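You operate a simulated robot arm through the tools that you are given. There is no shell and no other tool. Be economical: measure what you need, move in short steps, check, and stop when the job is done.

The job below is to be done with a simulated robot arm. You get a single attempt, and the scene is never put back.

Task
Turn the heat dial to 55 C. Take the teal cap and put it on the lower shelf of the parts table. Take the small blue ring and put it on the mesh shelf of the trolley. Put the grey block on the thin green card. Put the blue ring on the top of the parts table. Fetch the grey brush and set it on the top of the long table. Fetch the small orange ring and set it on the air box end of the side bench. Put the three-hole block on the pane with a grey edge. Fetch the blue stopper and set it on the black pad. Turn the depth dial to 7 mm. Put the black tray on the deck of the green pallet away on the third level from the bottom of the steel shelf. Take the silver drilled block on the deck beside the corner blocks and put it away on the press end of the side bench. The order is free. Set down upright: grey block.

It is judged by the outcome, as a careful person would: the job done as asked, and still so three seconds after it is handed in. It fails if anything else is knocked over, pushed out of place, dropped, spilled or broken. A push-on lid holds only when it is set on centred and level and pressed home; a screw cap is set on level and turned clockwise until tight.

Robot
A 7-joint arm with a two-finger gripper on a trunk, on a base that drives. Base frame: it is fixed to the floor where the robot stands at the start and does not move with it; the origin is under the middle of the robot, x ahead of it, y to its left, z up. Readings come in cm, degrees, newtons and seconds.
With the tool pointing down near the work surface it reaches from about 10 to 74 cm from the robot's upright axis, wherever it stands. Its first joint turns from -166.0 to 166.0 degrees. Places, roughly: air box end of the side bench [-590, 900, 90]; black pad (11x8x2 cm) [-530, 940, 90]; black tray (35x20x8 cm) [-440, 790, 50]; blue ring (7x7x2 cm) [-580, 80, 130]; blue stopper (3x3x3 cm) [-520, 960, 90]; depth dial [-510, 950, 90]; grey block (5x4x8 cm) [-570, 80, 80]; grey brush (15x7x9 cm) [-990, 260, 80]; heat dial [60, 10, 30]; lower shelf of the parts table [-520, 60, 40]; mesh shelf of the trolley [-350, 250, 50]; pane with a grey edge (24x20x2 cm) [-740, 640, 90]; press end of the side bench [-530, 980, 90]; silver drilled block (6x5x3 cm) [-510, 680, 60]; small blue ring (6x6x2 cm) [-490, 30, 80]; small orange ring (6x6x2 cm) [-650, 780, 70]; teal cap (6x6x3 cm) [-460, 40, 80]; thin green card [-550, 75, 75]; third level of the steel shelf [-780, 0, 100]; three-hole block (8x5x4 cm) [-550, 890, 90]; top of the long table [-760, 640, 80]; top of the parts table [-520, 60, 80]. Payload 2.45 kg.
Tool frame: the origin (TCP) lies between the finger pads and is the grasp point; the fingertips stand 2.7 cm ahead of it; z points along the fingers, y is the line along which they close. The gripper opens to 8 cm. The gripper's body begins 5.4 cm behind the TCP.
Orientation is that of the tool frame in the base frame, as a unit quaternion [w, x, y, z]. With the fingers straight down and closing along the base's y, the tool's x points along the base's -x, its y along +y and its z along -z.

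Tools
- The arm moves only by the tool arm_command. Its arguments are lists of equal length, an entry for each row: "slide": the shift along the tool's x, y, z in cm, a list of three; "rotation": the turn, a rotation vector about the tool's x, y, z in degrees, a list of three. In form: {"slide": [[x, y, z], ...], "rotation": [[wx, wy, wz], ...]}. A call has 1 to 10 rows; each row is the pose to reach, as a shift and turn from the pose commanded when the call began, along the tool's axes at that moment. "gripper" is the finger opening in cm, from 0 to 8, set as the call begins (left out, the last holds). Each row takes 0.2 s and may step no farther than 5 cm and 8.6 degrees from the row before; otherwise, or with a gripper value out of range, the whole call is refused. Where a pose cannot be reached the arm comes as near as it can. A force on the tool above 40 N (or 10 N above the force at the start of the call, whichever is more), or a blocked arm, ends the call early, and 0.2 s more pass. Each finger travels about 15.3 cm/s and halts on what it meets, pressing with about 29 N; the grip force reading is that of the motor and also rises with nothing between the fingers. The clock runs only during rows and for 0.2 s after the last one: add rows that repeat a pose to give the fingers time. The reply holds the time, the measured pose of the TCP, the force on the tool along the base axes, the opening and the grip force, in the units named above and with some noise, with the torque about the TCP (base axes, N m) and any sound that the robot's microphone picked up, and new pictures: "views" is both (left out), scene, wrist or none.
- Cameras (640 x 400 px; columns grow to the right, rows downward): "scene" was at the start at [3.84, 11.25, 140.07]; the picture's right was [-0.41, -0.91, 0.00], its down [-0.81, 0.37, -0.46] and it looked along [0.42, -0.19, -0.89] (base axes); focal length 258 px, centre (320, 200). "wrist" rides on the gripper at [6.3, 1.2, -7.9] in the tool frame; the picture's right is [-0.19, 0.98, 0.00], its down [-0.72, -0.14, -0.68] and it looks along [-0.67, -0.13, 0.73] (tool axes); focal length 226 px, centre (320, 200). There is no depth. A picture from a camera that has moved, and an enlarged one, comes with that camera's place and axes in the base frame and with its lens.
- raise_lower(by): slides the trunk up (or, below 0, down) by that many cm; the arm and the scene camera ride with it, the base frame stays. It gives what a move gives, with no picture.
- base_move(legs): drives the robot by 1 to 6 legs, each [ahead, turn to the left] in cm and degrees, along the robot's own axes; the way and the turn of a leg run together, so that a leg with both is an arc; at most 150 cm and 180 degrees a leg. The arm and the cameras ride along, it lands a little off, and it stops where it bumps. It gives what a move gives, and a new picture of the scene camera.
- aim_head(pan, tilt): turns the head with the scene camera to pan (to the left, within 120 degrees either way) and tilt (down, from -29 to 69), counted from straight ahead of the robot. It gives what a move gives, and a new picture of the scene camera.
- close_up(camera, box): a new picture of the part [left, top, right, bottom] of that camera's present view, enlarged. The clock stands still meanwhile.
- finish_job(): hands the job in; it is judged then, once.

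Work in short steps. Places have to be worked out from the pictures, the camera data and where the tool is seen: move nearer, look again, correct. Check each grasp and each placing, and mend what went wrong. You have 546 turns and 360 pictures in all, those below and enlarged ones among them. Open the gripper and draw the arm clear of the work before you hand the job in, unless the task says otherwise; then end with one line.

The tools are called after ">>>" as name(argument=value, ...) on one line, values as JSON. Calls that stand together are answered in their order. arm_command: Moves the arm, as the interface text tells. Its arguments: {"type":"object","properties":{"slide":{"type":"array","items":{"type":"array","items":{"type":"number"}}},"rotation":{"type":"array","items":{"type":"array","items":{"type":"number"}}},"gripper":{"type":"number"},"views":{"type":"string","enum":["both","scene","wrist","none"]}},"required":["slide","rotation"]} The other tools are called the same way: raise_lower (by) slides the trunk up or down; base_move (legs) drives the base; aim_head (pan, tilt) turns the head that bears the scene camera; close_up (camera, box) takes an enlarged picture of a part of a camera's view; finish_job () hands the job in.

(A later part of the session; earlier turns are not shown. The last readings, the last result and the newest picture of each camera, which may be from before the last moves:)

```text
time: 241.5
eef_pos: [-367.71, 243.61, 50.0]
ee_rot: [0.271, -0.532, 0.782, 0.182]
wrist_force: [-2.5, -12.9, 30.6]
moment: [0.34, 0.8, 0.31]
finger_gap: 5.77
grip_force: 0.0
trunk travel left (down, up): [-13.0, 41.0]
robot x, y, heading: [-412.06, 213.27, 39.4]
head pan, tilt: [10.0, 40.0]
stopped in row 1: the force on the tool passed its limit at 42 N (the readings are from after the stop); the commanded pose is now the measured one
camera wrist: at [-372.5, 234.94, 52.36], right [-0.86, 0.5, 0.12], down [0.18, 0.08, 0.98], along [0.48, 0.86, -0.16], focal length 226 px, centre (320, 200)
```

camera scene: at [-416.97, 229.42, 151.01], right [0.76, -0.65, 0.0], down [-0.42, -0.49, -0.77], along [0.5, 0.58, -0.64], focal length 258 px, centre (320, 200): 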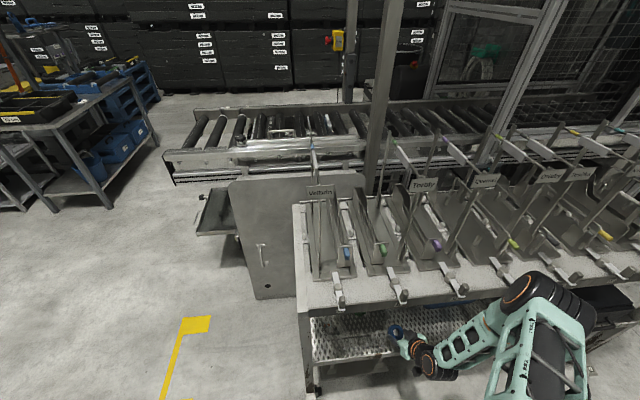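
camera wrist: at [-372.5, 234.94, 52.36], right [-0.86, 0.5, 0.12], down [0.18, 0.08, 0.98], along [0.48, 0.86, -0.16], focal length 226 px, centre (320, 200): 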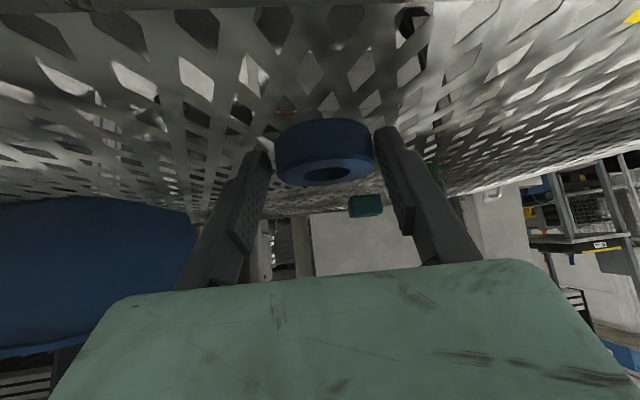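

The press made it stop early. I'll ease up 0.3 cm while opening fully, then retreat.

>>> arm_command(slide=[[-0.2, 0, -0.25], [-0.2, 0, -0.25], [-0.2, 0, -0.25]], rotation=[[0, 0, 0], [0, 0, 0], [0, 0, 0]], gripper=7.4, views="none")

>>> arm_command(slide=[[0, 0, -1], [0.5, 0, -3], [1.5, 0, -6], [2.5, 0, -10], [3.5, 0, -14]], rotation=[[0, 0, 0], [0, 0, 0], [0, 0, 0], [0, 0, 0], [0, 0, 0]], views="wrist")

```text
time: 242.3
eef_pos: [-367.63, 243.64, 50.19]
ee_rot: [0.271, -0.532, 0.782, 0.182]
wrist_force: [5.6, -3.0, 15.2]
moment: [0.34, 0.2, -0.08]
finger_gap: 6.45
grip_force: 0.1
trunk travel left (down, up): [-13.0, 41.0]
robot x, y, heading: [-412.16, 213.1, 39.1]
head pan, tilt: [10.0, 40.0]
```

```text
time: 243.5
eef_pos: [-371.87, 233.31, 58.99]
ee_rot: [0.269, -0.532, 0.782, 0.181]
wrist_force: [-0.6, -0.3, 0.3]
moment: [-0.02, 0.01, -0.03]
finger_gap: 7.37
grip_force: 0.1
trunk travel left (down, up): [-13.0, 41.0]
robot x, y, heading: [-412.09, 213.37, 39.1]
head pan, tilt: [10.0, 40.0]
camera wrist: at [-376.66, 224.49, 61.32], right [-0.86, 0.5, 0.12], down [0.18, 0.09, 0.98], along [0.48, 0.86, -0.17], focal length 226 px, centre (320, 200)
```

wrist: 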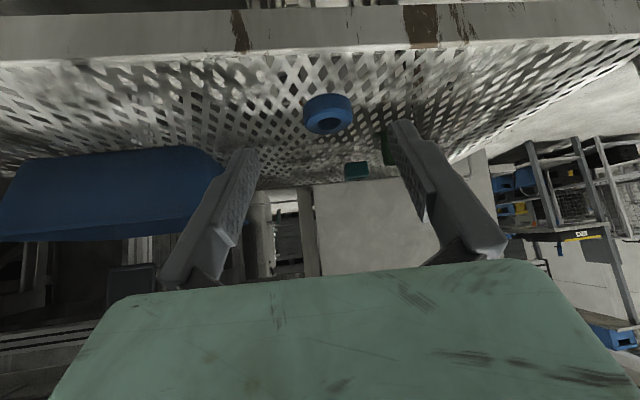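

The small blue ring lies flat on the mesh shelf. Next I'll reverse, fold the arm, raise the trunk and look at the grey block and the blue ring at the parts table.

>>> base_move(legs=[[-28, 0]])

>>> arm_command(slide=[[-1, 0, -1.3], [-2, 0, -2.6], [-3, 0, -4], [-4, 0, -5.2], [-5, 0, -6.6], [-6, 0, -8], [-6, 0, -8]], rotation=[[1.4, 5.5, 3.8], [2.9, 11, 7.6], [4.3, 16.5, 11.4], [5.8, 22, 15.2], [7.2, 27.5, 19], [8.6, 33, 22.8], [9.5, 36, 25]], views="none")

>>> raise_lower(by=30)

```text
time: 245.5
eef_pos: [-393.64, 215.18, 58.83]
ee_rot: [0.269, -0.531, 0.783, 0.182]
wrist_force: [0.2, 0.5, 0.4]
moment: [-0.01, 0.0, 0.01]
finger_gap: 7.4
grip_force: 0.1
trunk travel left (down, up): [-13.0, 41.0]
robot x, y, heading: [-434.24, 195.5, 39.0]
head pan, tilt: [10.0, 40.0]
camera scene: at [-438.95, 211.48, 151.02], right [0.76, -0.65, 0.0], down [-0.42, -0.49, -0.77], along [0.5, 0.58, -0.64], focal length 258 px, centre (320, 200)
```

scene: 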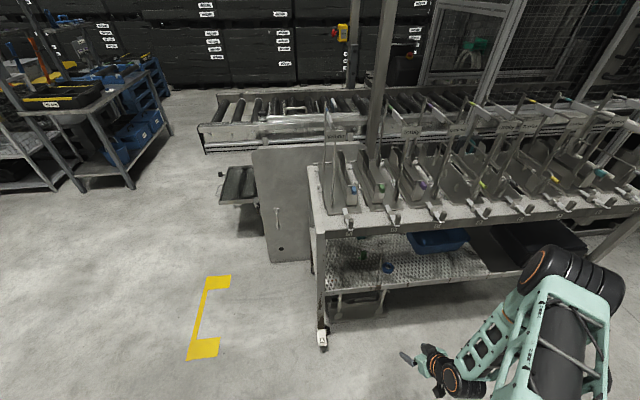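

```text
time: 247.1
eef_pos: [-393.76, 215.21, 68.95]
ee_rot: [0.012, -0.358, 0.934, -0.002]
wrist_force: [0.7, -0.4, -1.3]
moment: [0.0, 0.0, 0.01]
finger_gap: 7.4
grip_force: 0.1
trunk travel left (down, up): [-13.0, 41.0]
robot x, y, heading: [-434.06, 195.8, 39.0]
head pan, tilt: [10.0, 40.0]
```

```text
time: 250.1
eef_pos: [-393.67, 215.07, 98.72]
ee_rot: [0.013, -0.358, 0.934, -0.002]
wrist_force: [0.3, -0.4, 0.4]
moment: [0.01, -0.02, 0.02]
finger_gap: 7.42
grip_force: 0.1
trunk travel left (down, up): [-43.0, 11.0]
robot x, y, heading: [-434.43, 195.49, 39.3]
head pan, tilt: [10.0, 40.0]
```

Now I'll drive to face the right half of the parts table.

>>> base_move(legs=[[0, -179], [86, 0], [0, 15]])

>>> aim_head(pan=20, tilt=35)

```text
time: 263.1
eef_pos: [-535.83, 111.36, 98.79]
ee_rot: [0.001, 0.878, 0.479, -0.014]
wrist_force: [-0.7, 0.1, -0.5]
moment: [-0.01, -0.01, 0.0]
finger_gap: 7.41
grip_force: 0.1
trunk travel left (down, up): [-43.0, 11.0]
robot x, y, heading: [-502.08, 140.86, -125.7]
head pan, tilt: [10.0, 40.0]
camera scene: at [-493.1, 126.4, 181.01], right [-0.9, 0.43, 0.0], down [0.28, 0.58, -0.77], along [-0.33, -0.69, -0.64], focal length 258 px, centre (320, 200)
```

scene: 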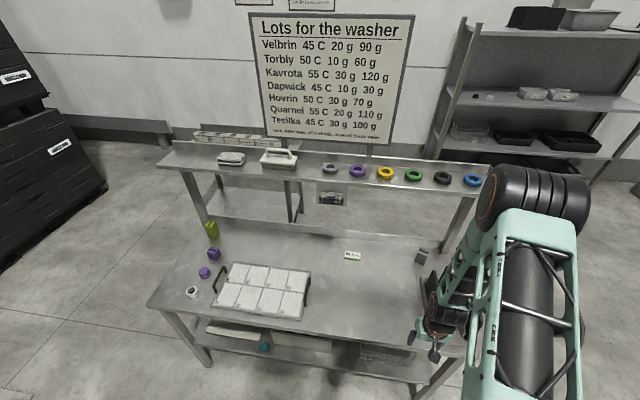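

```text
time: 263.9
eef_pos: [-535.78, 111.33, 98.87]
ee_rot: [0.0, 0.878, 0.479, -0.014]
wrist_force: [0.0, 0.0, 0.0]
moment: [-0.03, 0.0, -0.01]
finger_gap: 7.4
grip_force: 0.0
trunk travel left (down, up): [-43.0, 11.0]
robot x, y, heading: [-502.06, 140.98, -125.8]
head pan, tilt: [20.0, 35.0]
camera scene: at [-491.83, 125.61, 181.77], right [-0.96, 0.27, 0.0], down [0.15, 0.55, -0.82], along [-0.22, -0.79, -0.57], focal length 258 px, centre (320, 200)
```

scene: 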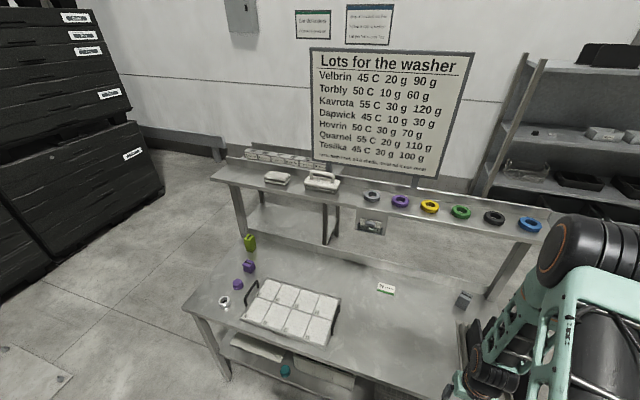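

The blue ring is at (-572, 83.5, 129), the grey block at (-567.5, 79.5) and the green card at (-540.8, 62.4), all deep on the table. I'll move 11 cm closer and test the reach while hovering high.

>>> base_move(legs=[[11, 0]])

```text
time: 265.1
eef_pos: [-542.35, 102.22, 98.79]
ee_rot: [0.0, 0.878, 0.479, -0.012]
wrist_force: [-1.1, -0.5, 0.6]
moment: [0.01, -0.02, 0.03]
finger_gap: 7.4
grip_force: 0.0
trunk travel left (down, up): [-43.0, 11.0]
robot x, y, heading: [-508.33, 131.73, -126.1]
head pan, tilt: [20.0, 35.0]
camera scene: at [-498.41, 116.45, 181.76], right [-0.96, 0.27, 0.0], down [0.16, 0.55, -0.82], along [-0.22, -0.79, -0.58], focal length 258 px, centre (320, 200)
```

scene: 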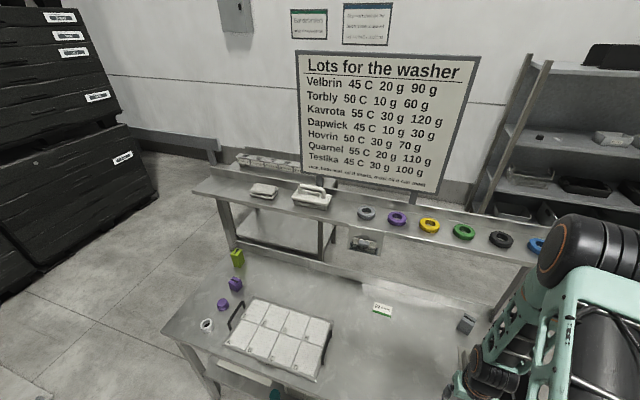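

No bump. Before reaching in, I'll look at the board rack near the block by panning right.

>>> aim_head(pan=-12, tilt=50)

>>> close_up(camera="wrist", box=[0, 0, 640, 400])

```text
time: 266.0
eef_pos: [-542.2, 102.26, 98.97]
ee_rot: [0.0, 0.878, 0.479, -0.013]
wrist_force: [0.2, -0.2, 0.3]
moment: [-0.03, 0.0, 0.0]
finger_gap: 7.45
grip_force: 0.1
trunk travel left (down, up): [-43.0, 11.0]
robot x, y, heading: [-508.53, 131.58, -125.7]
head pan, tilt: [-12.0, 50.0]
camera scene: at [-501.56, 119.95, 179.6], right [-0.67, 0.74, 0.0], down [0.57, 0.52, -0.64], along [-0.47, -0.43, -0.77], focal length 258 px, centre (320, 200)
```

scene: 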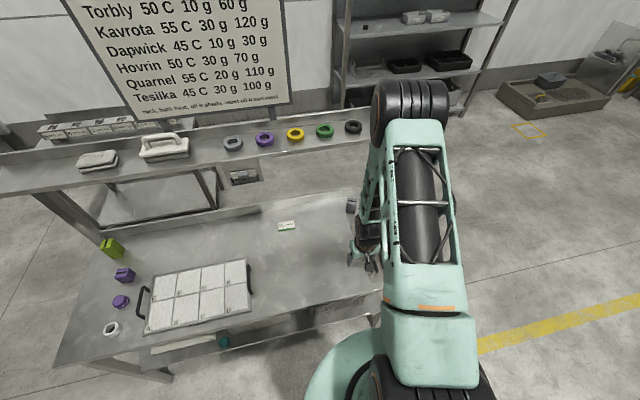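

```text
1.00 times, centred on (320, 200) of wrist (not enlarged: the box is as wide or as high as the picture)
camera zoom: at [-537.62, 107.14, 106.65], right [0.72, -0.69, -0.01], down [-0.49, -0.52, 0.7], along [-0.49, -0.5, -0.71], focal length 226 px, centre (320, 200)
```

zoom: 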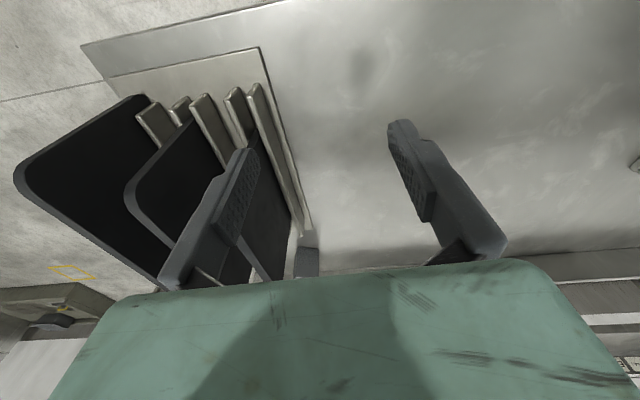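

The grey block stands just behind the board rack and partly under the riser. I'll come in from the left with the hand leaning left-front (heading -160°, 35° tilt), keeping left of the boards.

>>> arm_command(slide=[[0, 4, -2], [-1, 7, -3], [-5, 7, -3], [-9.5, 6, -3], [-14, 4, -3], [-18, 1, -2], [-22, -1.5, -1], [-25.8, -4.2, 0], [-25.8, -4.2, 1]], rotation=[[1.5, -4.5, 4.8], [3, -9, 9.6], [4.5, -13.5, 14.4], [6, -18, 19.2], [7.5, -22.5, 24], [9, -27, 28.8], [10.2, -30.5, 32.5], [11.3, -33.8, 36], [11.3, -33.8, 36]])

```text
refused: row 6 steps farther than a row can; nothing moved
```

>>> arm_command(slide=[[0, 4, -2], [-1, 7, -3], [-5, 7, -3], [-9.5, 6.5, -3], [-13.5, 5, -3], [-17, 2.5, -2.5], [-20.5, 0, -2], [-23.5, -2.5, -1], [-25.8, -4.2, 1], [-25.8, -4.2, 1]], rotation=[[1.5, -4.5, 4.8], [3, -9, 9.6], [4.5, -13.5, 14.4], [6, -18, 19.2], [7.5, -22.5, 24], [9, -27, 28.8], [10.2, -30.5, 32.5], [11.3, -33.8, 36], [11.3, -33.8, 36], [11.3, -33.8, 36]])

```text
time: 268.2
eef_pos: [-559.75, 83.01, 98.61]
ee_rot: [0.058, 0.935, 0.164, -0.309]
wrist_force: [-0.1, 0.2, -1.0]
moment: [0.02, 0.02, 0.01]
finger_gap: 7.39
grip_force: 0.1
trunk travel left (down, up): [-43.0, 11.0]
robot x, y, heading: [-508.53, 131.93, -125.4]
head pan, tilt: [-12.0, 50.0]
camera scene: at [-501.51, 119.96, 179.6], right [-0.67, 0.74, 0.0], down [0.57, 0.52, -0.64], along [-0.48, -0.43, -0.77], focal length 258 px, centre (320, 200)
camera wrist: at [-550.18, 85.27, 101.2], right [0.19, -0.97, 0.12], down [-0.21, 0.08, 0.97], along [-0.96, -0.21, -0.19], focal length 226 px, centre (320, 200)
```

scene: 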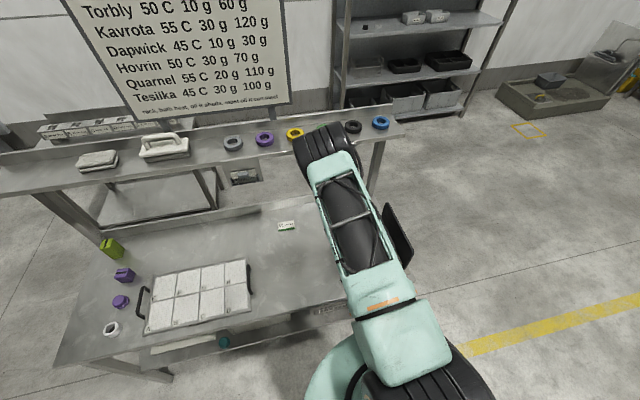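
wrist: 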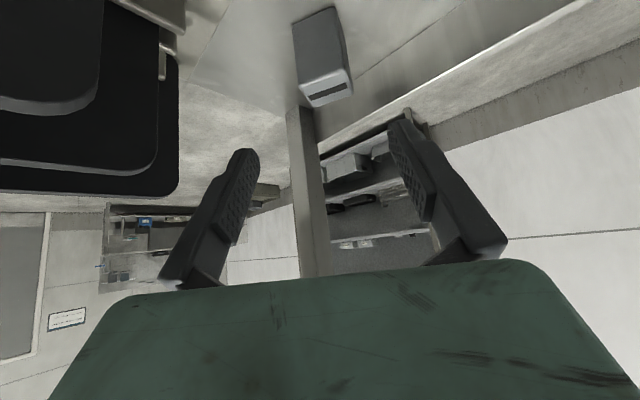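

The pose was reached cleanly and the block stands centred ahead at about (-566.2, 80.0). I'll advance so the fingers straddle it.

>>> arm_command(slide=[[0.5, 0.4, 3.5], [1, 0.5, 7], [1.5, 0.5, 10], [1.8, 0.5, 12.5], [2, 0.5, 14], [2, 0.5, 14]], rotation=[[0, 0, 0], [0, 0, 0], [0, 0, 0], [0, 0, 0], [0, 0, 0], [0, 0, 0]])

```text
time: 269.6
eef_pos: [-565.97, 80.04, 86.02]
ee_rot: [0.057, 0.936, 0.163, -0.308]
wrist_force: [0.0, 0.2, 0.3]
moment: [-0.02, -0.01, 0.0]
finger_gap: 7.38
grip_force: 0.0
trunk travel left (down, up): [-43.0, 11.0]
robot x, y, heading: [-508.01, 131.24, -125.4]
head pan, tilt: [-12.0, 50.0]
camera scene: at [-501.57, 119.94, 179.6], right [-0.67, 0.74, 0.0], down [0.57, 0.52, -0.64], along [-0.47, -0.43, -0.77], focal length 258 px, centre (320, 200)
camera wrist: at [-556.44, 82.3, 88.66], right [0.19, -0.97, 0.12], down [-0.21, 0.08, 0.97], along [-0.96, -0.21, -0.19], focal length 226 px, centre (320, 200)
```

scene: 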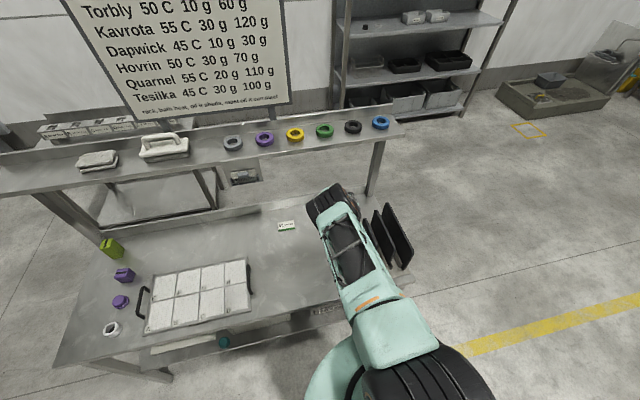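
wrist: 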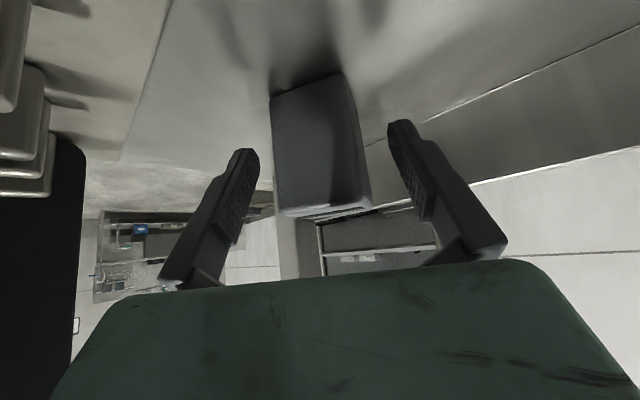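

The block is between the fingers. I'll close and lift a little.

>>> arm_command(slide=[[0, 0, 0], [0, 0, 0], [0, 0, 0]], rotation=[[0, 0, 0], [0, 0, 0], [0, 0, 0]], gripper=2.5, views="none")

>>> arm_command(slide=[[-1.2, 0, -1.6], [-2.4, 0, -3.2], [-3.6, 0, -4.8]], rotation=[[0, 0, 0], [0, 0, 0], [0, 0, 0]], views="wrist")

```text
time: 270.4
eef_pos: [-566.09, 80.08, 85.96]
ee_rot: [0.057, 0.935, 0.165, -0.309]
wrist_force: [-0.8, 0.9, -0.1]
moment: [0.03, -0.11, 0.0]
finger_gap: 4.65
grip_force: 29.3
trunk travel left (down, up): [-43.0, 11.0]
robot x, y, heading: [-508.79, 132.23, -125.7]
head pan, tilt: [-12.0, 50.0]
```

```text
time: 271.2
eef_pos: [-566.12, 80.04, 92.11]
ee_rot: [0.057, 0.935, 0.165, -0.308]
wrist_force: [-0.1, -0.4, -2.9]
moment: [0.05, -0.06, 0.01]
finger_gap: 4.65
grip_force: 29.0
trunk travel left (down, up): [-43.0, 11.0]
robot x, y, heading: [-508.57, 131.99, -125.7]
head pan, tilt: [-12.0, 50.0]
camera wrist: at [-556.46, 82.31, 94.79], right [0.19, -0.97, 0.12], down [-0.21, 0.08, 0.97], along [-0.96, -0.21, -0.19], focal length 226 px, centre (320, 200)
```

wrist: 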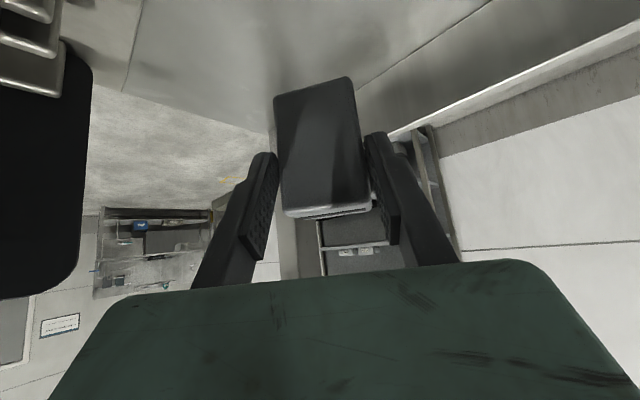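

The block is held. I'll enlarge the card to get its position and orientation.

>>> close_up(camera="scene", box=[240, 190, 330, 260])

```text
5.71 times, centred on (285, 225) of scene
camera zoom: at [-501.58, 119.94, 179.6], right [-0.67, 0.74, 0.0], down [0.57, 0.52, -0.64], along [-0.47, -0.43, -0.77], focal length 1475 px, centre (520, 57)
```

zoom: 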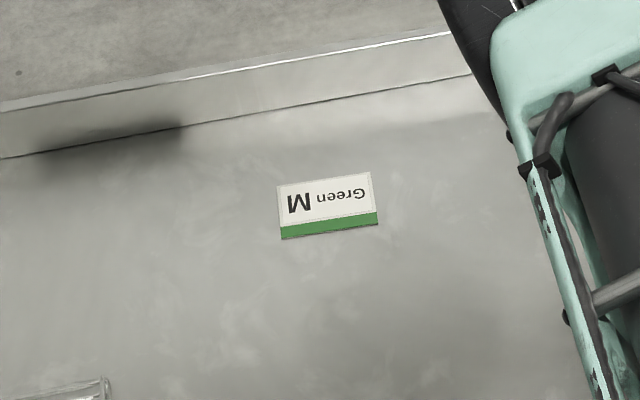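

The card centre is at (-540.2, 63.7). I'll carry the block over it at the same tilt.

>>> arm_command(slide=[[1.9, 3, -1.4], [3.8, 6, -2.8], [5.7, 9.1, -4.1], [7.5, 12.1, -5.5], [9.4, 15.1, -6.9], [11.3, 18.1, -8.3], [13.2, 21.2, -9.6], [15.1, 24.2, -11], [15.1, 24.2, -11]], rotation=[[0, 0, 0], [0, 0, 0], [0, 0, 0], [0, 0, 0], [0, 0, 0], [0, 0, 0], [0, 0, 0], [0, 0, 0], [0, 0, 0]])

```text
time: 273.2
eef_pos: [-540.1, 63.78, 92.13]
ee_rot: [0.057, 0.935, 0.164, -0.309]
wrist_force: [-0.4, -0.1, -3.2]
moment: [0.03, -0.09, 0.02]
finger_gap: 4.62
grip_force: 28.8
trunk travel left (down, up): [-43.0, 11.0]
robot x, y, heading: [-508.5, 131.96, -125.5]
head pan, tilt: [-12.0, 50.0]
camera scene: at [-501.62, 119.91, 179.6], right [-0.67, 0.74, 0.0], down [0.57, 0.52, -0.64], along [-0.47, -0.43, -0.77], focal length 258 px, centre (320, 200)
camera wrist: at [-530.54, 66.0, 94.7], right [0.19, -0.97, 0.12], down [-0.21, 0.08, 0.97], along [-0.96, -0.21, -0.19], focal length 226 px, centre (320, 200)
```

scene: 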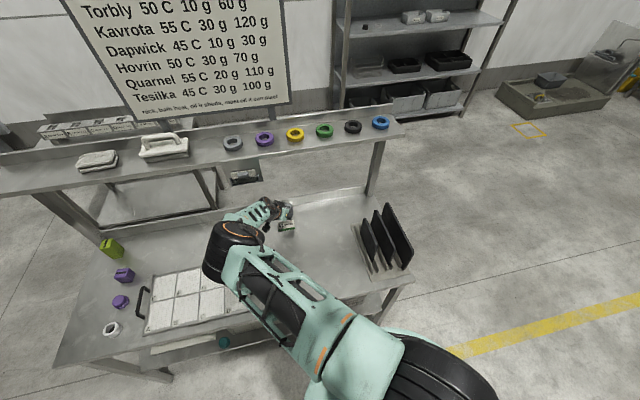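
wrist: 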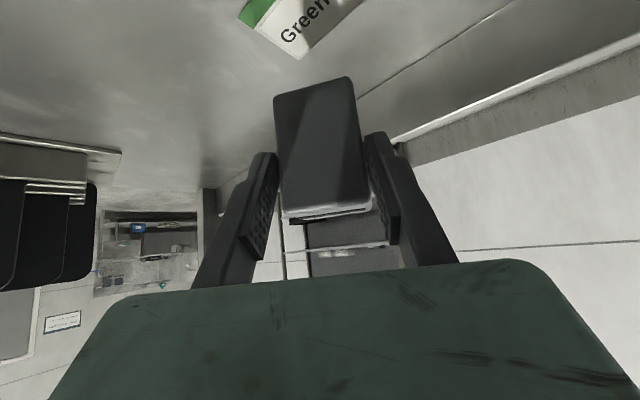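

Alignment is within half a centimetre. I'll lower slowly onto the card.

>>> arm_command(slide=[[1, 0.4, 1.4], [2, 0.4, 2.8], [2.8, 0.4, 3.9], [3.1, 0.4, 4.3], [3.3, 0.4, 4.5], [3.45, 0.4, 4.7], [3.6, 0.4, 4.9]], rotation=[[0, 0, 0], [0, 0, 0], [0, 0, 0], [0, 0, 0], [0, 0, 0], [0, 0, 0], [0, 0, 0]], views="wrist")

```text
time: 274.8
eef_pos: [-539.91, 63.3, 86.04]
ee_rot: [0.059, 0.935, 0.165, -0.309]
wrist_force: [0.8, 0.8, 6.8]
moment: [0.04, 0.11, -0.01]
finger_gap: 4.61
grip_force: 29.1
trunk travel left (down, up): [-43.0, 11.0]
robot x, y, heading: [-508.23, 131.83, -125.7]
head pan, tilt: [-12.0, 50.0]
camera wrist: at [-530.3, 65.52, 88.74], right [0.19, -0.97, 0.12], down [-0.21, 0.08, 0.97], along [-0.96, -0.21, -0.19], focal length 226 px, centre (320, 200)
```

wrist: 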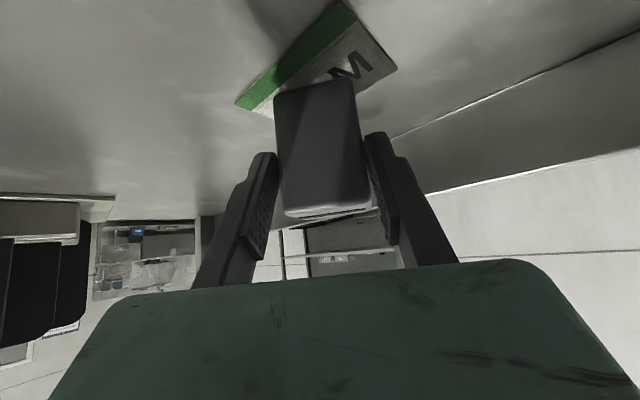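

The block sits about 2 cm towards the far end of the card. I'll lift slightly, shift 2 cm back and set it down again.

>>> arm_command(slide=[[-0.5, 0, -0.65], [0.3, 0.1, -1.2], [1.1, 0.2, -1.8], [1.3, 0.2, -1.5], [1.45, 0.2, -1.3], [1.6, 0.2, -1.1], [1.7, 0.2, -0.95]], rotation=[[0, 0, 0], [0, 0, 0], [0, 0, 0], [0, 0, 0], [0, 0, 0], [0, 0, 0], [0, 0, 0]], views="wrist")

```text
time: 276.4
eef_pos: [-538.01, 63.68, 86.06]
ee_rot: [0.06, 0.935, 0.164, -0.309]
wrist_force: [-0.3, 1.8, 21.9]
moment: [0.03, 0.62, 0.14]
finger_gap: 4.59
grip_force: 29.1
trunk travel left (down, up): [-43.0, 11.0]
robot x, y, heading: [-508.26, 132.04, -125.5]
head pan, tilt: [-12.0, 50.0]
camera wrist: at [-528.48, 65.93, 88.62], right [0.19, -0.97, 0.13], down [-0.21, 0.08, 0.97], along [-0.96, -0.21, -0.19], focal length 226 px, centre (320, 200)
```

wrist: 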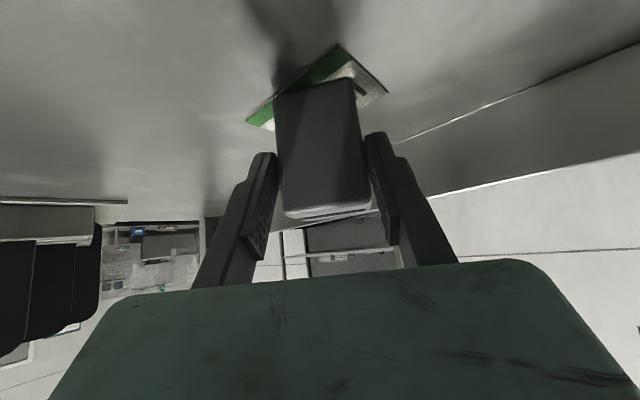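

It's centred on the card now. I'll ease the pressure, open and back off.

>>> arm_command(slide=[[-0.1, 0, -0.12], [-0.1, 0, -0.12]], rotation=[[0, 0, 0], [0, 0, 0]], views="none")

>>> arm_command(slide=[[0, 0, 0], [0, 0, 0], [0, 0, 0]], rotation=[[0, 0, 0], [0, 0, 0], [0, 0, 0]], gripper=7.4, views="wrist")

```text
time: 277.0
eef_pos: [-538.16, 63.68, 86.12]
ee_rot: [0.06, 0.935, 0.164, -0.31]
wrist_force: [-0.6, -3.7, 21.5]
moment: [-0.19, 0.7, 0.18]
finger_gap: 4.56
grip_force: 29.3
trunk travel left (down, up): [-43.0, 11.0]
robot x, y, heading: [-508.31, 131.63, -125.7]
head pan, tilt: [-12.0, 50.0]
```

```text
time: 277.8
eef_pos: [-538.0, 63.72, 85.89]
ee_rot: [0.056, 0.935, 0.164, -0.308]
wrist_force: [0.3, 0.5, -0.6]
moment: [-0.02, 0.0, 0.01]
finger_gap: 7.42
grip_force: 0.0
trunk travel left (down, up): [-43.0, 11.0]
robot x, y, heading: [-508.44, 131.29, -125.7]
head pan, tilt: [-12.0, 50.0]
camera wrist: at [-528.5, 66.09, 88.41], right [0.19, -0.97, 0.12], down [-0.21, 0.08, 0.97], along [-0.96, -0.21, -0.19], focal length 226 px, centre (320, 200)
```

wrist: 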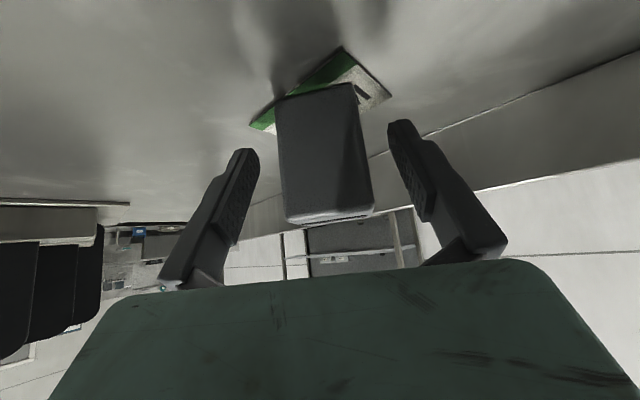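

The block stands upright on the card. I'll retreat along the tool axis.

>>> arm_command(slide=[[0, 0, -3], [0, 0, -6], [0, 0, -10], [0, 0, -14], [0, 0, -18]], rotation=[[0, 0, 0], [0, 0, 0], [0, 0, 0], [0, 0, 0], [0, 0, 0]])

```text
time: 279.0
eef_pos: [-527.97, 67.77, 100.47]
ee_rot: [0.058, 0.935, 0.164, -0.31]
wrist_force: [0.0, -0.4, 0.6]
moment: [-0.02, 0.01, -0.02]
finger_gap: 7.41
grip_force: 0.0
trunk travel left (down, up): [-43.0, 11.0]
robot x, y, heading: [-508.41, 131.45, -125.6]
head pan, tilt: [-12.0, 50.0]
camera scene: at [-501.47, 120.03, 179.6], right [-0.67, 0.74, 0.0], down [0.57, 0.52, -0.64], along [-0.48, -0.43, -0.77], focal length 258 px, centre (320, 200)
camera wrist: at [-518.26, 70.09, 103.1], right [0.19, -0.97, 0.12], down [-0.21, 0.08, 0.97], along [-0.96, -0.21, -0.19], focal length 226 px, centre (320, 200)
```

scene: 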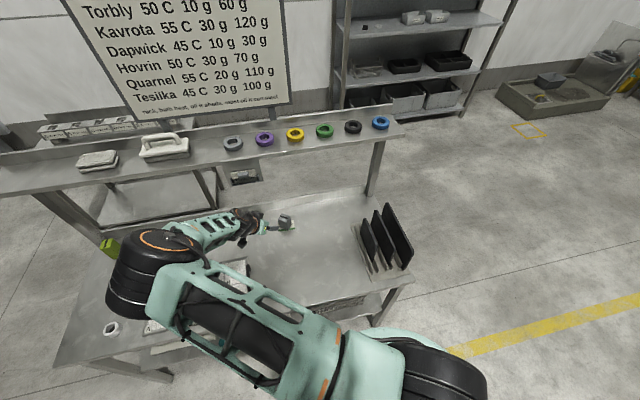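
wrist: 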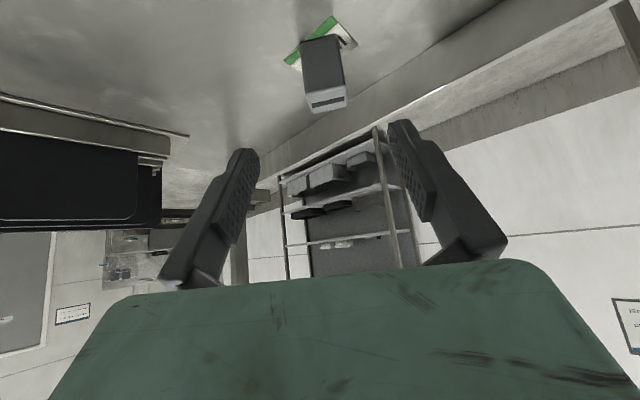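

The grey block is done. Next is the blue ring on the riser: I'll raise the trunk fully and fold the hand to the right, tool-down.

>>> raise_lower(by=11)

>>> arm_command(slide=[[-1, -3.6, -1], [-2, -7.2, -1.9], [-3.1, -10.8, -2.9], [-4.1, -14.4, -3.8], [-5.1, -18, -4.8], [-6.1, -21.6, -5.7], [-7.1, -25.2, -6.7], [-8.2, -28.8, -7.6], [-9.2, -32.4, -8.6], [-10.2, -36, -9.5]], rotation=[[-1.1, 3.4, -3.6], [-2.3, 6.8, -7.2], [-3.4, 10.1, -10.8], [-4.5, 13.5, -14.4], [-5.7, 16.9, -18], [-6.8, 20.3, -21.6], [-7.9, 23.7, -25.2], [-9, 27, -28.8], [-10.2, 30.4, -32.4], [-11.3, 33.8, -36]], views="scene")

```text
time: 280.4
eef_pos: [-527.89, 67.74, 111.34]
ee_rot: [0.057, 0.935, 0.164, -0.308]
wrist_force: [-0.4, -0.2, 0.3]
moment: [-0.03, -0.01, 0.03]
finger_gap: 7.37
grip_force: 0.0
trunk travel left (down, up): [-54.0, 0.0]
robot x, y, heading: [-508.48, 132.04, -125.3]
head pan, tilt: [-12.0, 50.0]
```

```text
time: 282.6
eef_pos: [-542.71, 101.1, 124.97]
ee_rot: [0.002, 0.877, 0.48, -0.012]
wrist_force: [1.3, -0.1, 0.0]
moment: [-0.04, 0.0, -0.02]
finger_gap: 7.39
grip_force: 0.0
trunk travel left (down, up): [-54.0, 0.0]
robot x, y, heading: [-508.33, 131.72, -125.4]
head pan, tilt: [-12.0, 50.0]
camera scene: at [-501.66, 120.14, 190.61], right [-0.67, 0.74, 0.0], down [0.57, 0.52, -0.64], along [-0.47, -0.43, -0.77], focal length 258 px, centre (320, 200)
```

scene: 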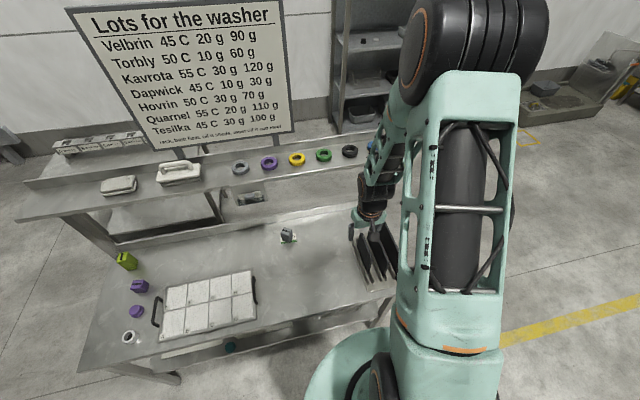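

The blue ring is just visible on the riser. I'll hover over it with a 25° lean towards the robot.

>>> arm_command(slide=[[-2, -1, -4], [-4, -2, -8], [-7, -3.5, -11.5], [-10.5, -5.2, -14], [-14.5, -7.2, -16], [-18.5, -9.2, -17], [-22.5, -11.2, -18], [-26.5, -13.2, -18], [-30.6, -15.2, -18], [-30.6, -15.2, -18]], rotation=[[-0.6, -2.7, -2.8], [-1.2, -5.4, -5.6], [-1.9, -8.2, -8.4], [-2.5, -10.9, -11.2], [-3.1, -13.6, -14], [-3.7, -16.4, -16.8], [-4.4, -19.1, -19.6], [-5, -21.8, -22.4], [-5.6, -24.6, -25.2], [-5.6, -24.6, -25.2]], gripper=8)

```text
time: 284.9
eef_pos: [-571.28, 83.36, 143.66]
ee_rot: [0.141, 0.729, 0.646, -0.176]
wrist_force: [0.8, 0.4, 1.7]
moment: [0.03, 0.05, 0.04]
finger_gap: 8.02
grip_force: 0.0
trunk travel left (down, up): [-54.0, 0.0]
robot x, y, heading: [-508.19, 131.83, -125.7]
head pan, tilt: [-12.0, 50.0]
camera scene: at [-501.43, 120.03, 190.6], right [-0.67, 0.74, 0.0], down [0.57, 0.52, -0.64], along [-0.48, -0.43, -0.77], focal length 258 px, centre (320, 200)
camera wrist: at [-568.89, 92.36, 148.03], right [0.95, -0.29, 0.06], down [-0.16, -0.33, 0.93], along [-0.25, -0.9, -0.36], focal length 226 px, centre (320, 200)
```

scene: 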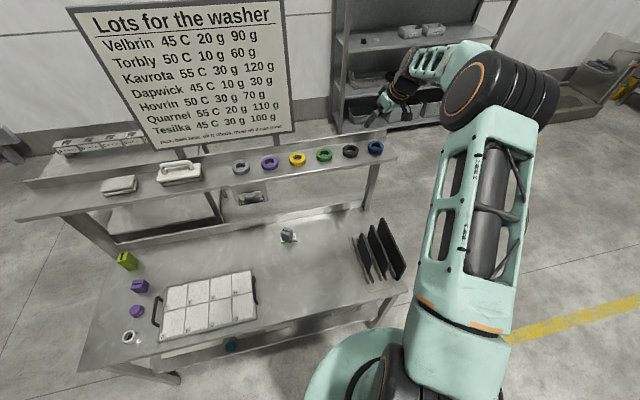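
wrist: 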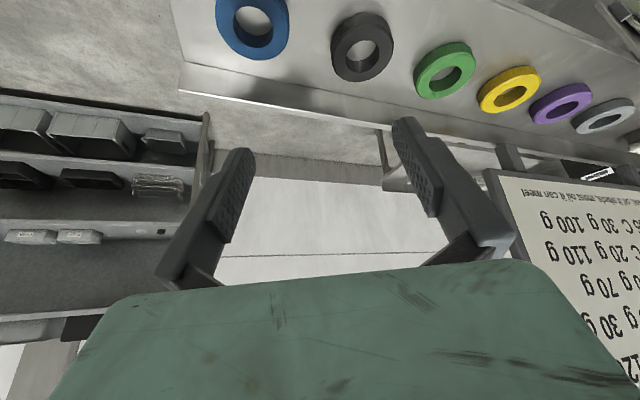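

The two views agree that the ring is at (-577, 81.4) with its top at about z 125.4. I'll move over it at z 133 and check.

>>> arm_command(slide=[[0.8, -1.3, 2.6], [1.6, -2.6, 5.2], [2.4, -3.9, 7.9], [3.15, -5.1, 10.5], [3.15, -5.1, 10.5]], rotation=[[0, 0, 0], [0, 0, 0], [0, 0, 0], [0, 0, 0], [0, 0, 0]], views="wrist")

```text
time: 286.1
eef_pos: [-576.97, 82.37, 133.21]
ee_rot: [0.14, 0.73, 0.646, -0.176]
wrist_force: [0.1, 0.1, -0.1]
moment: [-0.01, -0.05, -0.02]
finger_gap: 7.97
grip_force: 0.1
trunk travel left (down, up): [-54.0, 0.0]
robot x, y, heading: [-508.17, 131.66, -125.7]
head pan, tilt: [-12.0, 50.0]
camera wrist: at [-574.53, 91.42, 137.5], right [0.95, -0.3, 0.06], down [-0.16, -0.33, 0.93], along [-0.25, -0.9, -0.36], focal length 226 px, centre (320, 200)
```

wrist: 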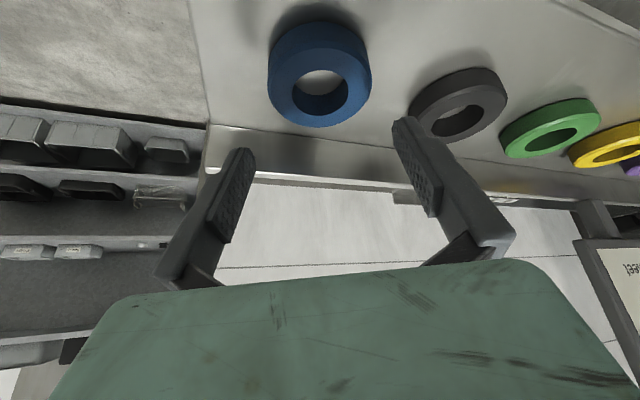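

The ring is centred between the fingers. I'll lower slowly around it.

>>> arm_command(slide=[[1, 0.1, 2], [1.9, 0.1, 3.9], [2.3, 0.1, 4.7], [2.5, 0.1, 5.1], [2.65, 0.1, 5.4], [2.8, 0.1, 5.7], [2.95, 0.1, 6]], rotation=[[0, 0, 0], [0, 0, 0], [0, 0, 0], [0, 0, 0], [0, 0, 0], [0, 0, 0], [0, 0, 0]], views="wrist")

```text
time: 287.0
eef_pos: [-576.98, 82.43, 128.87]
ee_rot: [0.145, 0.728, 0.645, -0.182]
wrist_force: [10.4, 6.6, 20.8]
moment: [-0.05, -1.2, 0.66]
finger_gap: 7.74
grip_force: 0.1
trunk travel left (down, up): [-54.0, 0.0]
robot x, y, heading: [-508.25, 131.88, -125.6]
head pan, tilt: [-12.0, 50.0]
stopped in row 4: the force on the tool passed its limit at 44 N (the readings are from after the stop); the commanded pose is now the measured one
camera wrist: at [-574.46, 91.43, 133.04], right [0.95, -0.29, 0.06], down [-0.16, -0.31, 0.94], along [-0.26, -0.9, -0.35], focal length 226 px, centre (320, 200)
```

wrist: 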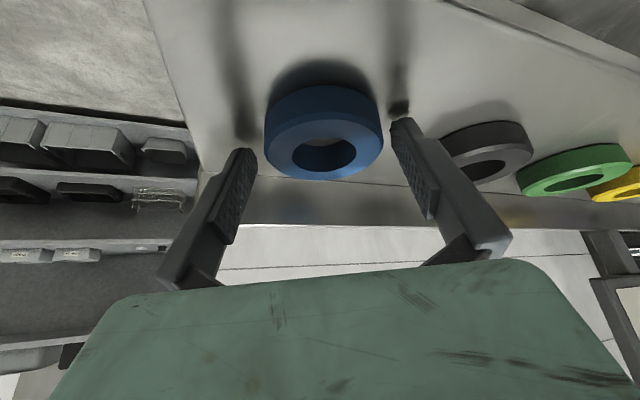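

The fingertips touched the riser near z 126, and the ring centre is about 1.6 cm nearer. I'll lift 0.4 cm, shift back 1.6 cm and close.

>>> arm_command(slide=[[-0.2, 0, -0.5], [0.5, 0.1, -0.8], [1.3, 0.1, -1.1], [1.3, 0.1, -1.1]], rotation=[[0, 0, 0], [0, 0, 0], [0, 0, 0], [0, 0, 0]], views="wrist")

```text
time: 288.0
eef_pos: [-576.72, 83.62, 128.79]
ee_rot: [0.143, 0.729, 0.645, -0.181]
wrist_force: [0.6, -13.3, 17.7]
moment: [-0.8, -0.67, -0.6]
finger_gap: 7.73
grip_force: 0.1
trunk travel left (down, up): [-54.0, 0.0]
robot x, y, heading: [-508.49, 132.14, -125.2]
head pan, tilt: [-12.0, 50.0]
camera wrist: at [-574.15, 92.62, 133.07], right [0.95, -0.3, 0.06], down [-0.16, -0.32, 0.93], along [-0.26, -0.9, -0.35], focal length 226 px, centre (320, 200)
```

wrist: 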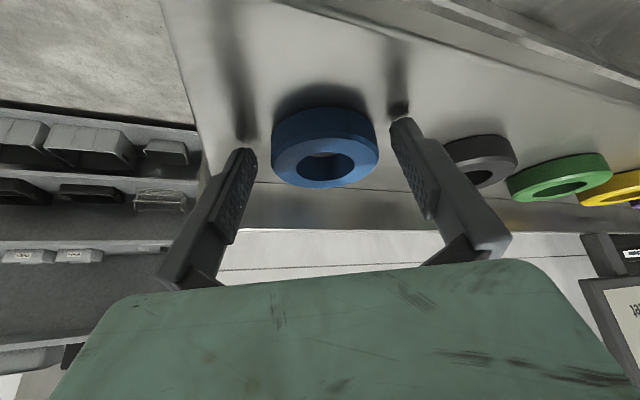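

There's still some contact force, so I'll lift a bit more and then close.

>>> arm_command(slide=[[-0.15, 0, -0.35], [-0.2, 0, -0.4]], rotation=[[0, 0, 0], [0, 0, 0]], views="none")

>>> arm_command(slide=[[0, 0, 0], [0, 0, 0], [0, 0, 0]], rotation=[[0, 0, 0], [0, 0, 0], [0, 0, 0]], gripper=4, views="wrist")

```text
time: 288.6
eef_pos: [-576.7, 84.09, 128.87]
ee_rot: [0.142, 0.729, 0.645, -0.179]
wrist_force: [0.8, 0.1, 0.1]
moment: [0.0, -0.07, 0.02]
finger_gap: 7.99
grip_force: 0.0
trunk travel left (down, up): [-54.0, 0.0]
robot x, y, heading: [-508.38, 131.77, -125.5]
head pan, tilt: [-12.0, 50.0]
```

```text
time: 289.4
eef_pos: [-576.82, 83.75, 129.1]
ee_rot: [0.143, 0.729, 0.645, -0.179]
wrist_force: [-0.1, 0.2, 1.0]
moment: [0.02, -0.03, 0.04]
finger_gap: 5.82
grip_force: 29.3
trunk travel left (down, up): [-54.0, 0.0]
robot x, y, heading: [-507.77, 131.97, -125.6]
head pan, tilt: [-12.0, 50.0]
camera wrist: at [-574.34, 92.83, 133.38], right [0.95, -0.3, 0.06], down [-0.16, -0.32, 0.93], along [-0.26, -0.9, -0.35], focal length 226 px, centre (320, 200)
```

wrist: 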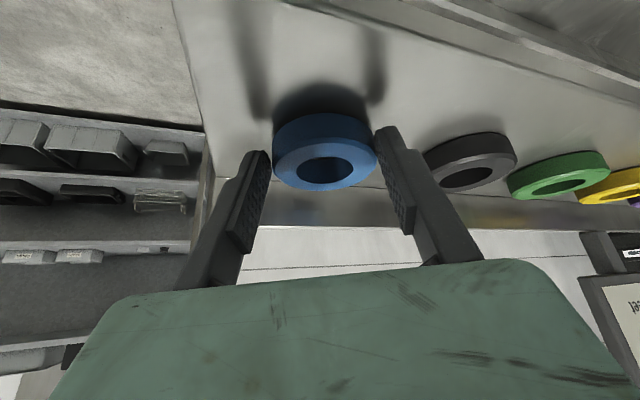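

The ring is gripped. I'll lift it and start carrying it towards the free area of the tabletop.

>>> arm_command(slide=[[-1, 0, -2], [-2, 0, -4], [-3.2, 0, -6.5], [-2.2, 4.5, -7.2], [-1.3, 9.2, -7.9], [-0.4, 14, -8.5], [0.5, 18.8, -9], [1.4, 23.6, -9.5], [2.2, 28.4, -10], [2.8, 33, -10.4]], rotation=[[0, 0, 0], [0, 0, 0], [0, 0, 0], [0, 0, 0], [0, 0, 0], [0, 0, 0], [0, 0, 0], [0, 0, 0], [0, 0, 0], [0, 0, 0]])

```text
time: 291.6
eef_pos: [-542.87, 86.47, 136.53]
ee_rot: [0.142, 0.728, 0.645, -0.181]
wrist_force: [0.8, 0.0, -0.8]
moment: [0.04, 0.02, -0.01]
finger_gap: 5.8
grip_force: 29.6
trunk travel left (down, up): [-54.0, 0.0]
robot x, y, heading: [-508.34, 131.74, -125.9]
head pan, tilt: [-12.0, 50.0]
camera scene: at [-501.33, 119.93, 190.59], right [-0.67, 0.74, 0.0], down [0.56, 0.52, -0.64], along [-0.48, -0.43, -0.77], focal length 258 px, centre (320, 200)
camera wrist: at [-540.36, 95.46, 140.76], right [0.95, -0.29, 0.06], down [-0.16, -0.32, 0.93], along [-0.26, -0.9, -0.35], focal length 226 px, centre (320, 200)
```

scene: 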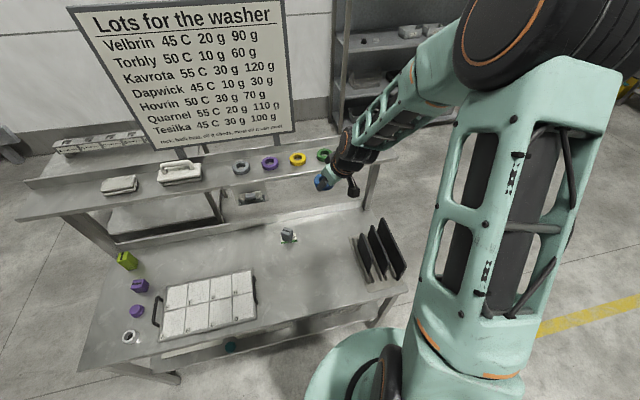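
wrist: 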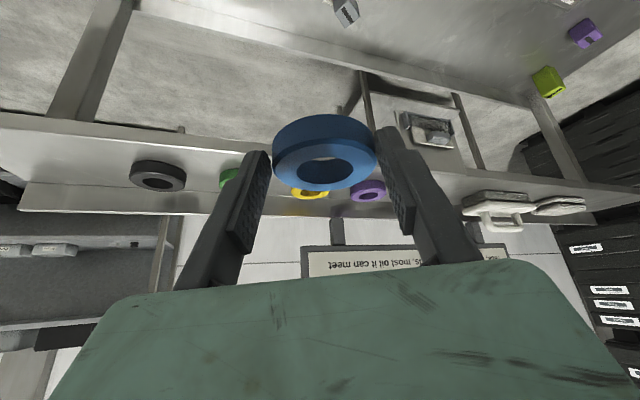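

I'll continue over the free area and lower partway, keeping the elbow high above the boards.

>>> arm_command(slide=[[1.3, 4.5, 1.5], [2.6, 9, 3.5], [4, 13, 6.5], [5.5, 15.6, 10], [7.2, 15.6, 13.5]], rotation=[[0, 0, 0], [0, 0, 0], [0, 0, 0], [0, 0, 0], [0, 0, 0]], views="none")

>>> raise_lower(by=-14)

>>> aim_head(pan=0, tilt=52)

```text
refused: row 2 steps farther than a row can; nothing moved
```

```text
time: 293.3
eef_pos: [-543.0, 86.46, 122.44]
ee_rot: [0.144, 0.728, 0.645, -0.181]
wrist_force: [-0.5, 0.8, -0.3]
moment: [0.04, 0.01, 0.01]
finger_gap: 5.83
grip_force: 29.2
trunk travel left (down, up): [-40.0, 14.0]
robot x, y, heading: [-508.47, 132.03, -125.5]
head pan, tilt: [-12.0, 50.0]
```

```text
time: 294.0
eef_pos: [-543.06, 86.42, 122.5]
ee_rot: [0.143, 0.729, 0.645, -0.18]
wrist_force: [-0.8, 0.4, -0.9]
moment: [-0.01, 0.0, 0.01]
finger_gap: 5.78
grip_force: 28.7
trunk travel left (down, up): [-40.0, 14.0]
robot x, y, heading: [-508.37, 132.08, -125.5]
head pan, tilt: [0.0, 52.0]
camera scene: at [-500.25, 119.05, 176.33], right [-0.81, 0.58, 0.0], down [0.46, 0.64, -0.62], along [-0.36, -0.5, -0.79], focal length 258 px, centre (320, 200)
```

scene: 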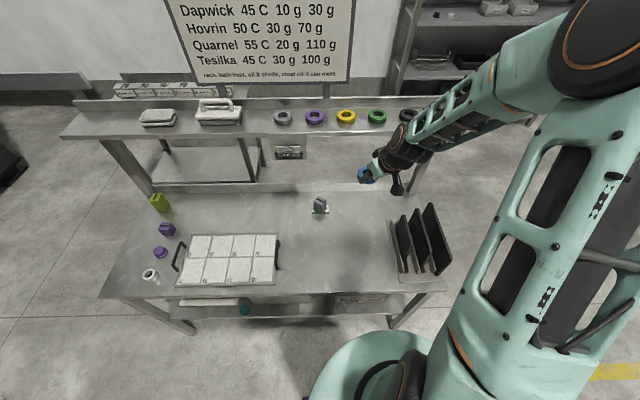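

Now I'll move the hand left and down towards the free spot, left first.

>>> arm_command(slide=[[0.4, 4, 0], [0.8, 8, 0], [1.4, 12, 0.5], [2.5, 15.5, 2], [4.4, 16, 5], [6.2, 16, 8], [8, 16, 11], [9.8, 16, 14.2]], rotation=[[0, 0, 0], [0, 0, 0], [0, 0, 0], [0, 0, 0], [0, 0, 0], [0, 0, 0], [0, 0, 0], [0, 0, 0]])

```text
time: 295.8
eef_pos: [-526.9, 86.9, 105.09]
ee_rot: [0.145, 0.727, 0.646, -0.18]
wrist_force: [0.2, 0.5, -0.8]
moment: [0.01, 0.0, -0.02]
finger_gap: 5.78
grip_force: 28.7
trunk travel left (down, up): [-40.0, 14.0]
robot x, y, heading: [-508.15, 132.14, -125.7]
head pan, tilt: [0.0, 52.0]
camera scene: at [-500.11, 119.12, 176.33], right [-0.81, 0.58, 0.0], down [0.46, 0.64, -0.62], along [-0.36, -0.5, -0.79], focal length 258 px, centre (320, 200)
camera wrist: at [-524.51, 95.92, 109.31], right [0.95, -0.29, 0.06], down [-0.16, -0.32, 0.93], along [-0.25, -0.9, -0.35], focal length 226 px, centre (320, 200)
```

scene: 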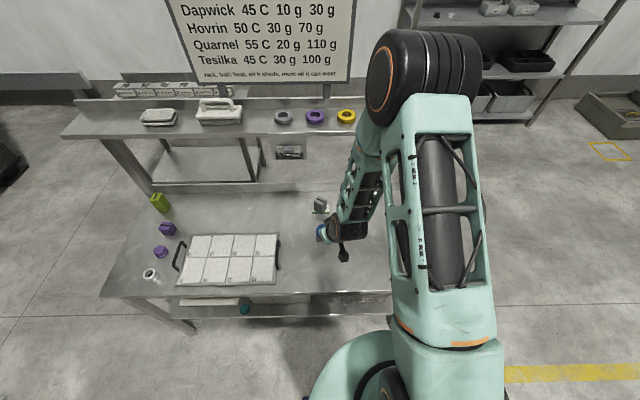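
wrist: 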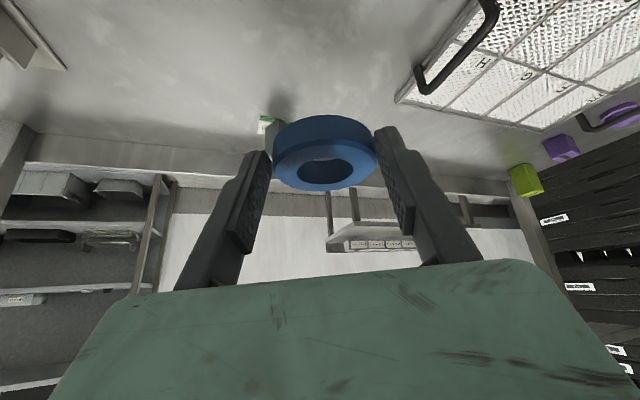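

The spot is clear, so I'll lower straight down to the table.

>>> arm_command(slide=[[1.9, 0.1, 3.8], [3.8, 0.2, 7.6], [5.7, 0.3, 11.4], [7.4, 0.3, 14.8], [8.4, 0.4, 16.8], [8.8, 0.4, 17.6], [9.1, 0.4, 18.2], [9.3, 0.4, 18.6], [9.5, 0.4, 19], [9.7, 0.4, 19.4]], rotation=[[0, 0, 0], [0, 0, 0], [0, 0, 0], [0, 0, 0], [0, 0, 0], [0, 0, 0], [0, 0, 0], [0, 0, 0], [0, 0, 0], [0, 0, 0]], views="wrist")

```text
time: 298.0
eef_pos: [-527.33, 86.88, 83.58]
ee_rot: [0.145, 0.728, 0.645, -0.181]
wrist_force: [2.7, 8.8, 36.9]
moment: [-0.62, -0.01, -0.12]
finger_gap: 5.78
grip_force: 28.5
trunk travel left (down, up): [-40.0, 14.0]
robot x, y, heading: [-508.49, 131.93, -125.7]
head pan, tilt: [0.0, 52.0]
camera wrist: at [-524.91, 95.96, 87.81], right [0.95, -0.3, 0.06], down [-0.16, -0.32, 0.94], along [-0.26, -0.9, -0.35], focal length 226 px, centre (320, 200)
```

wrist: 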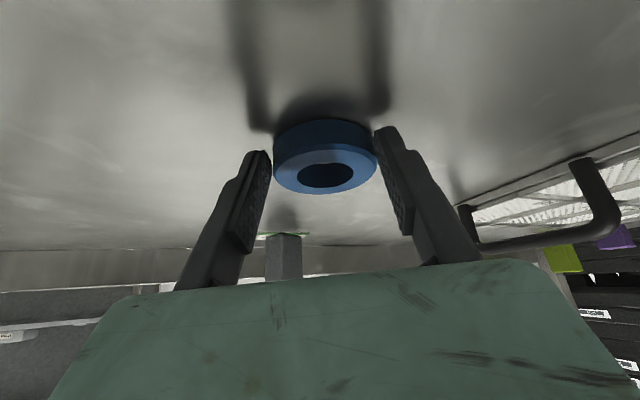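

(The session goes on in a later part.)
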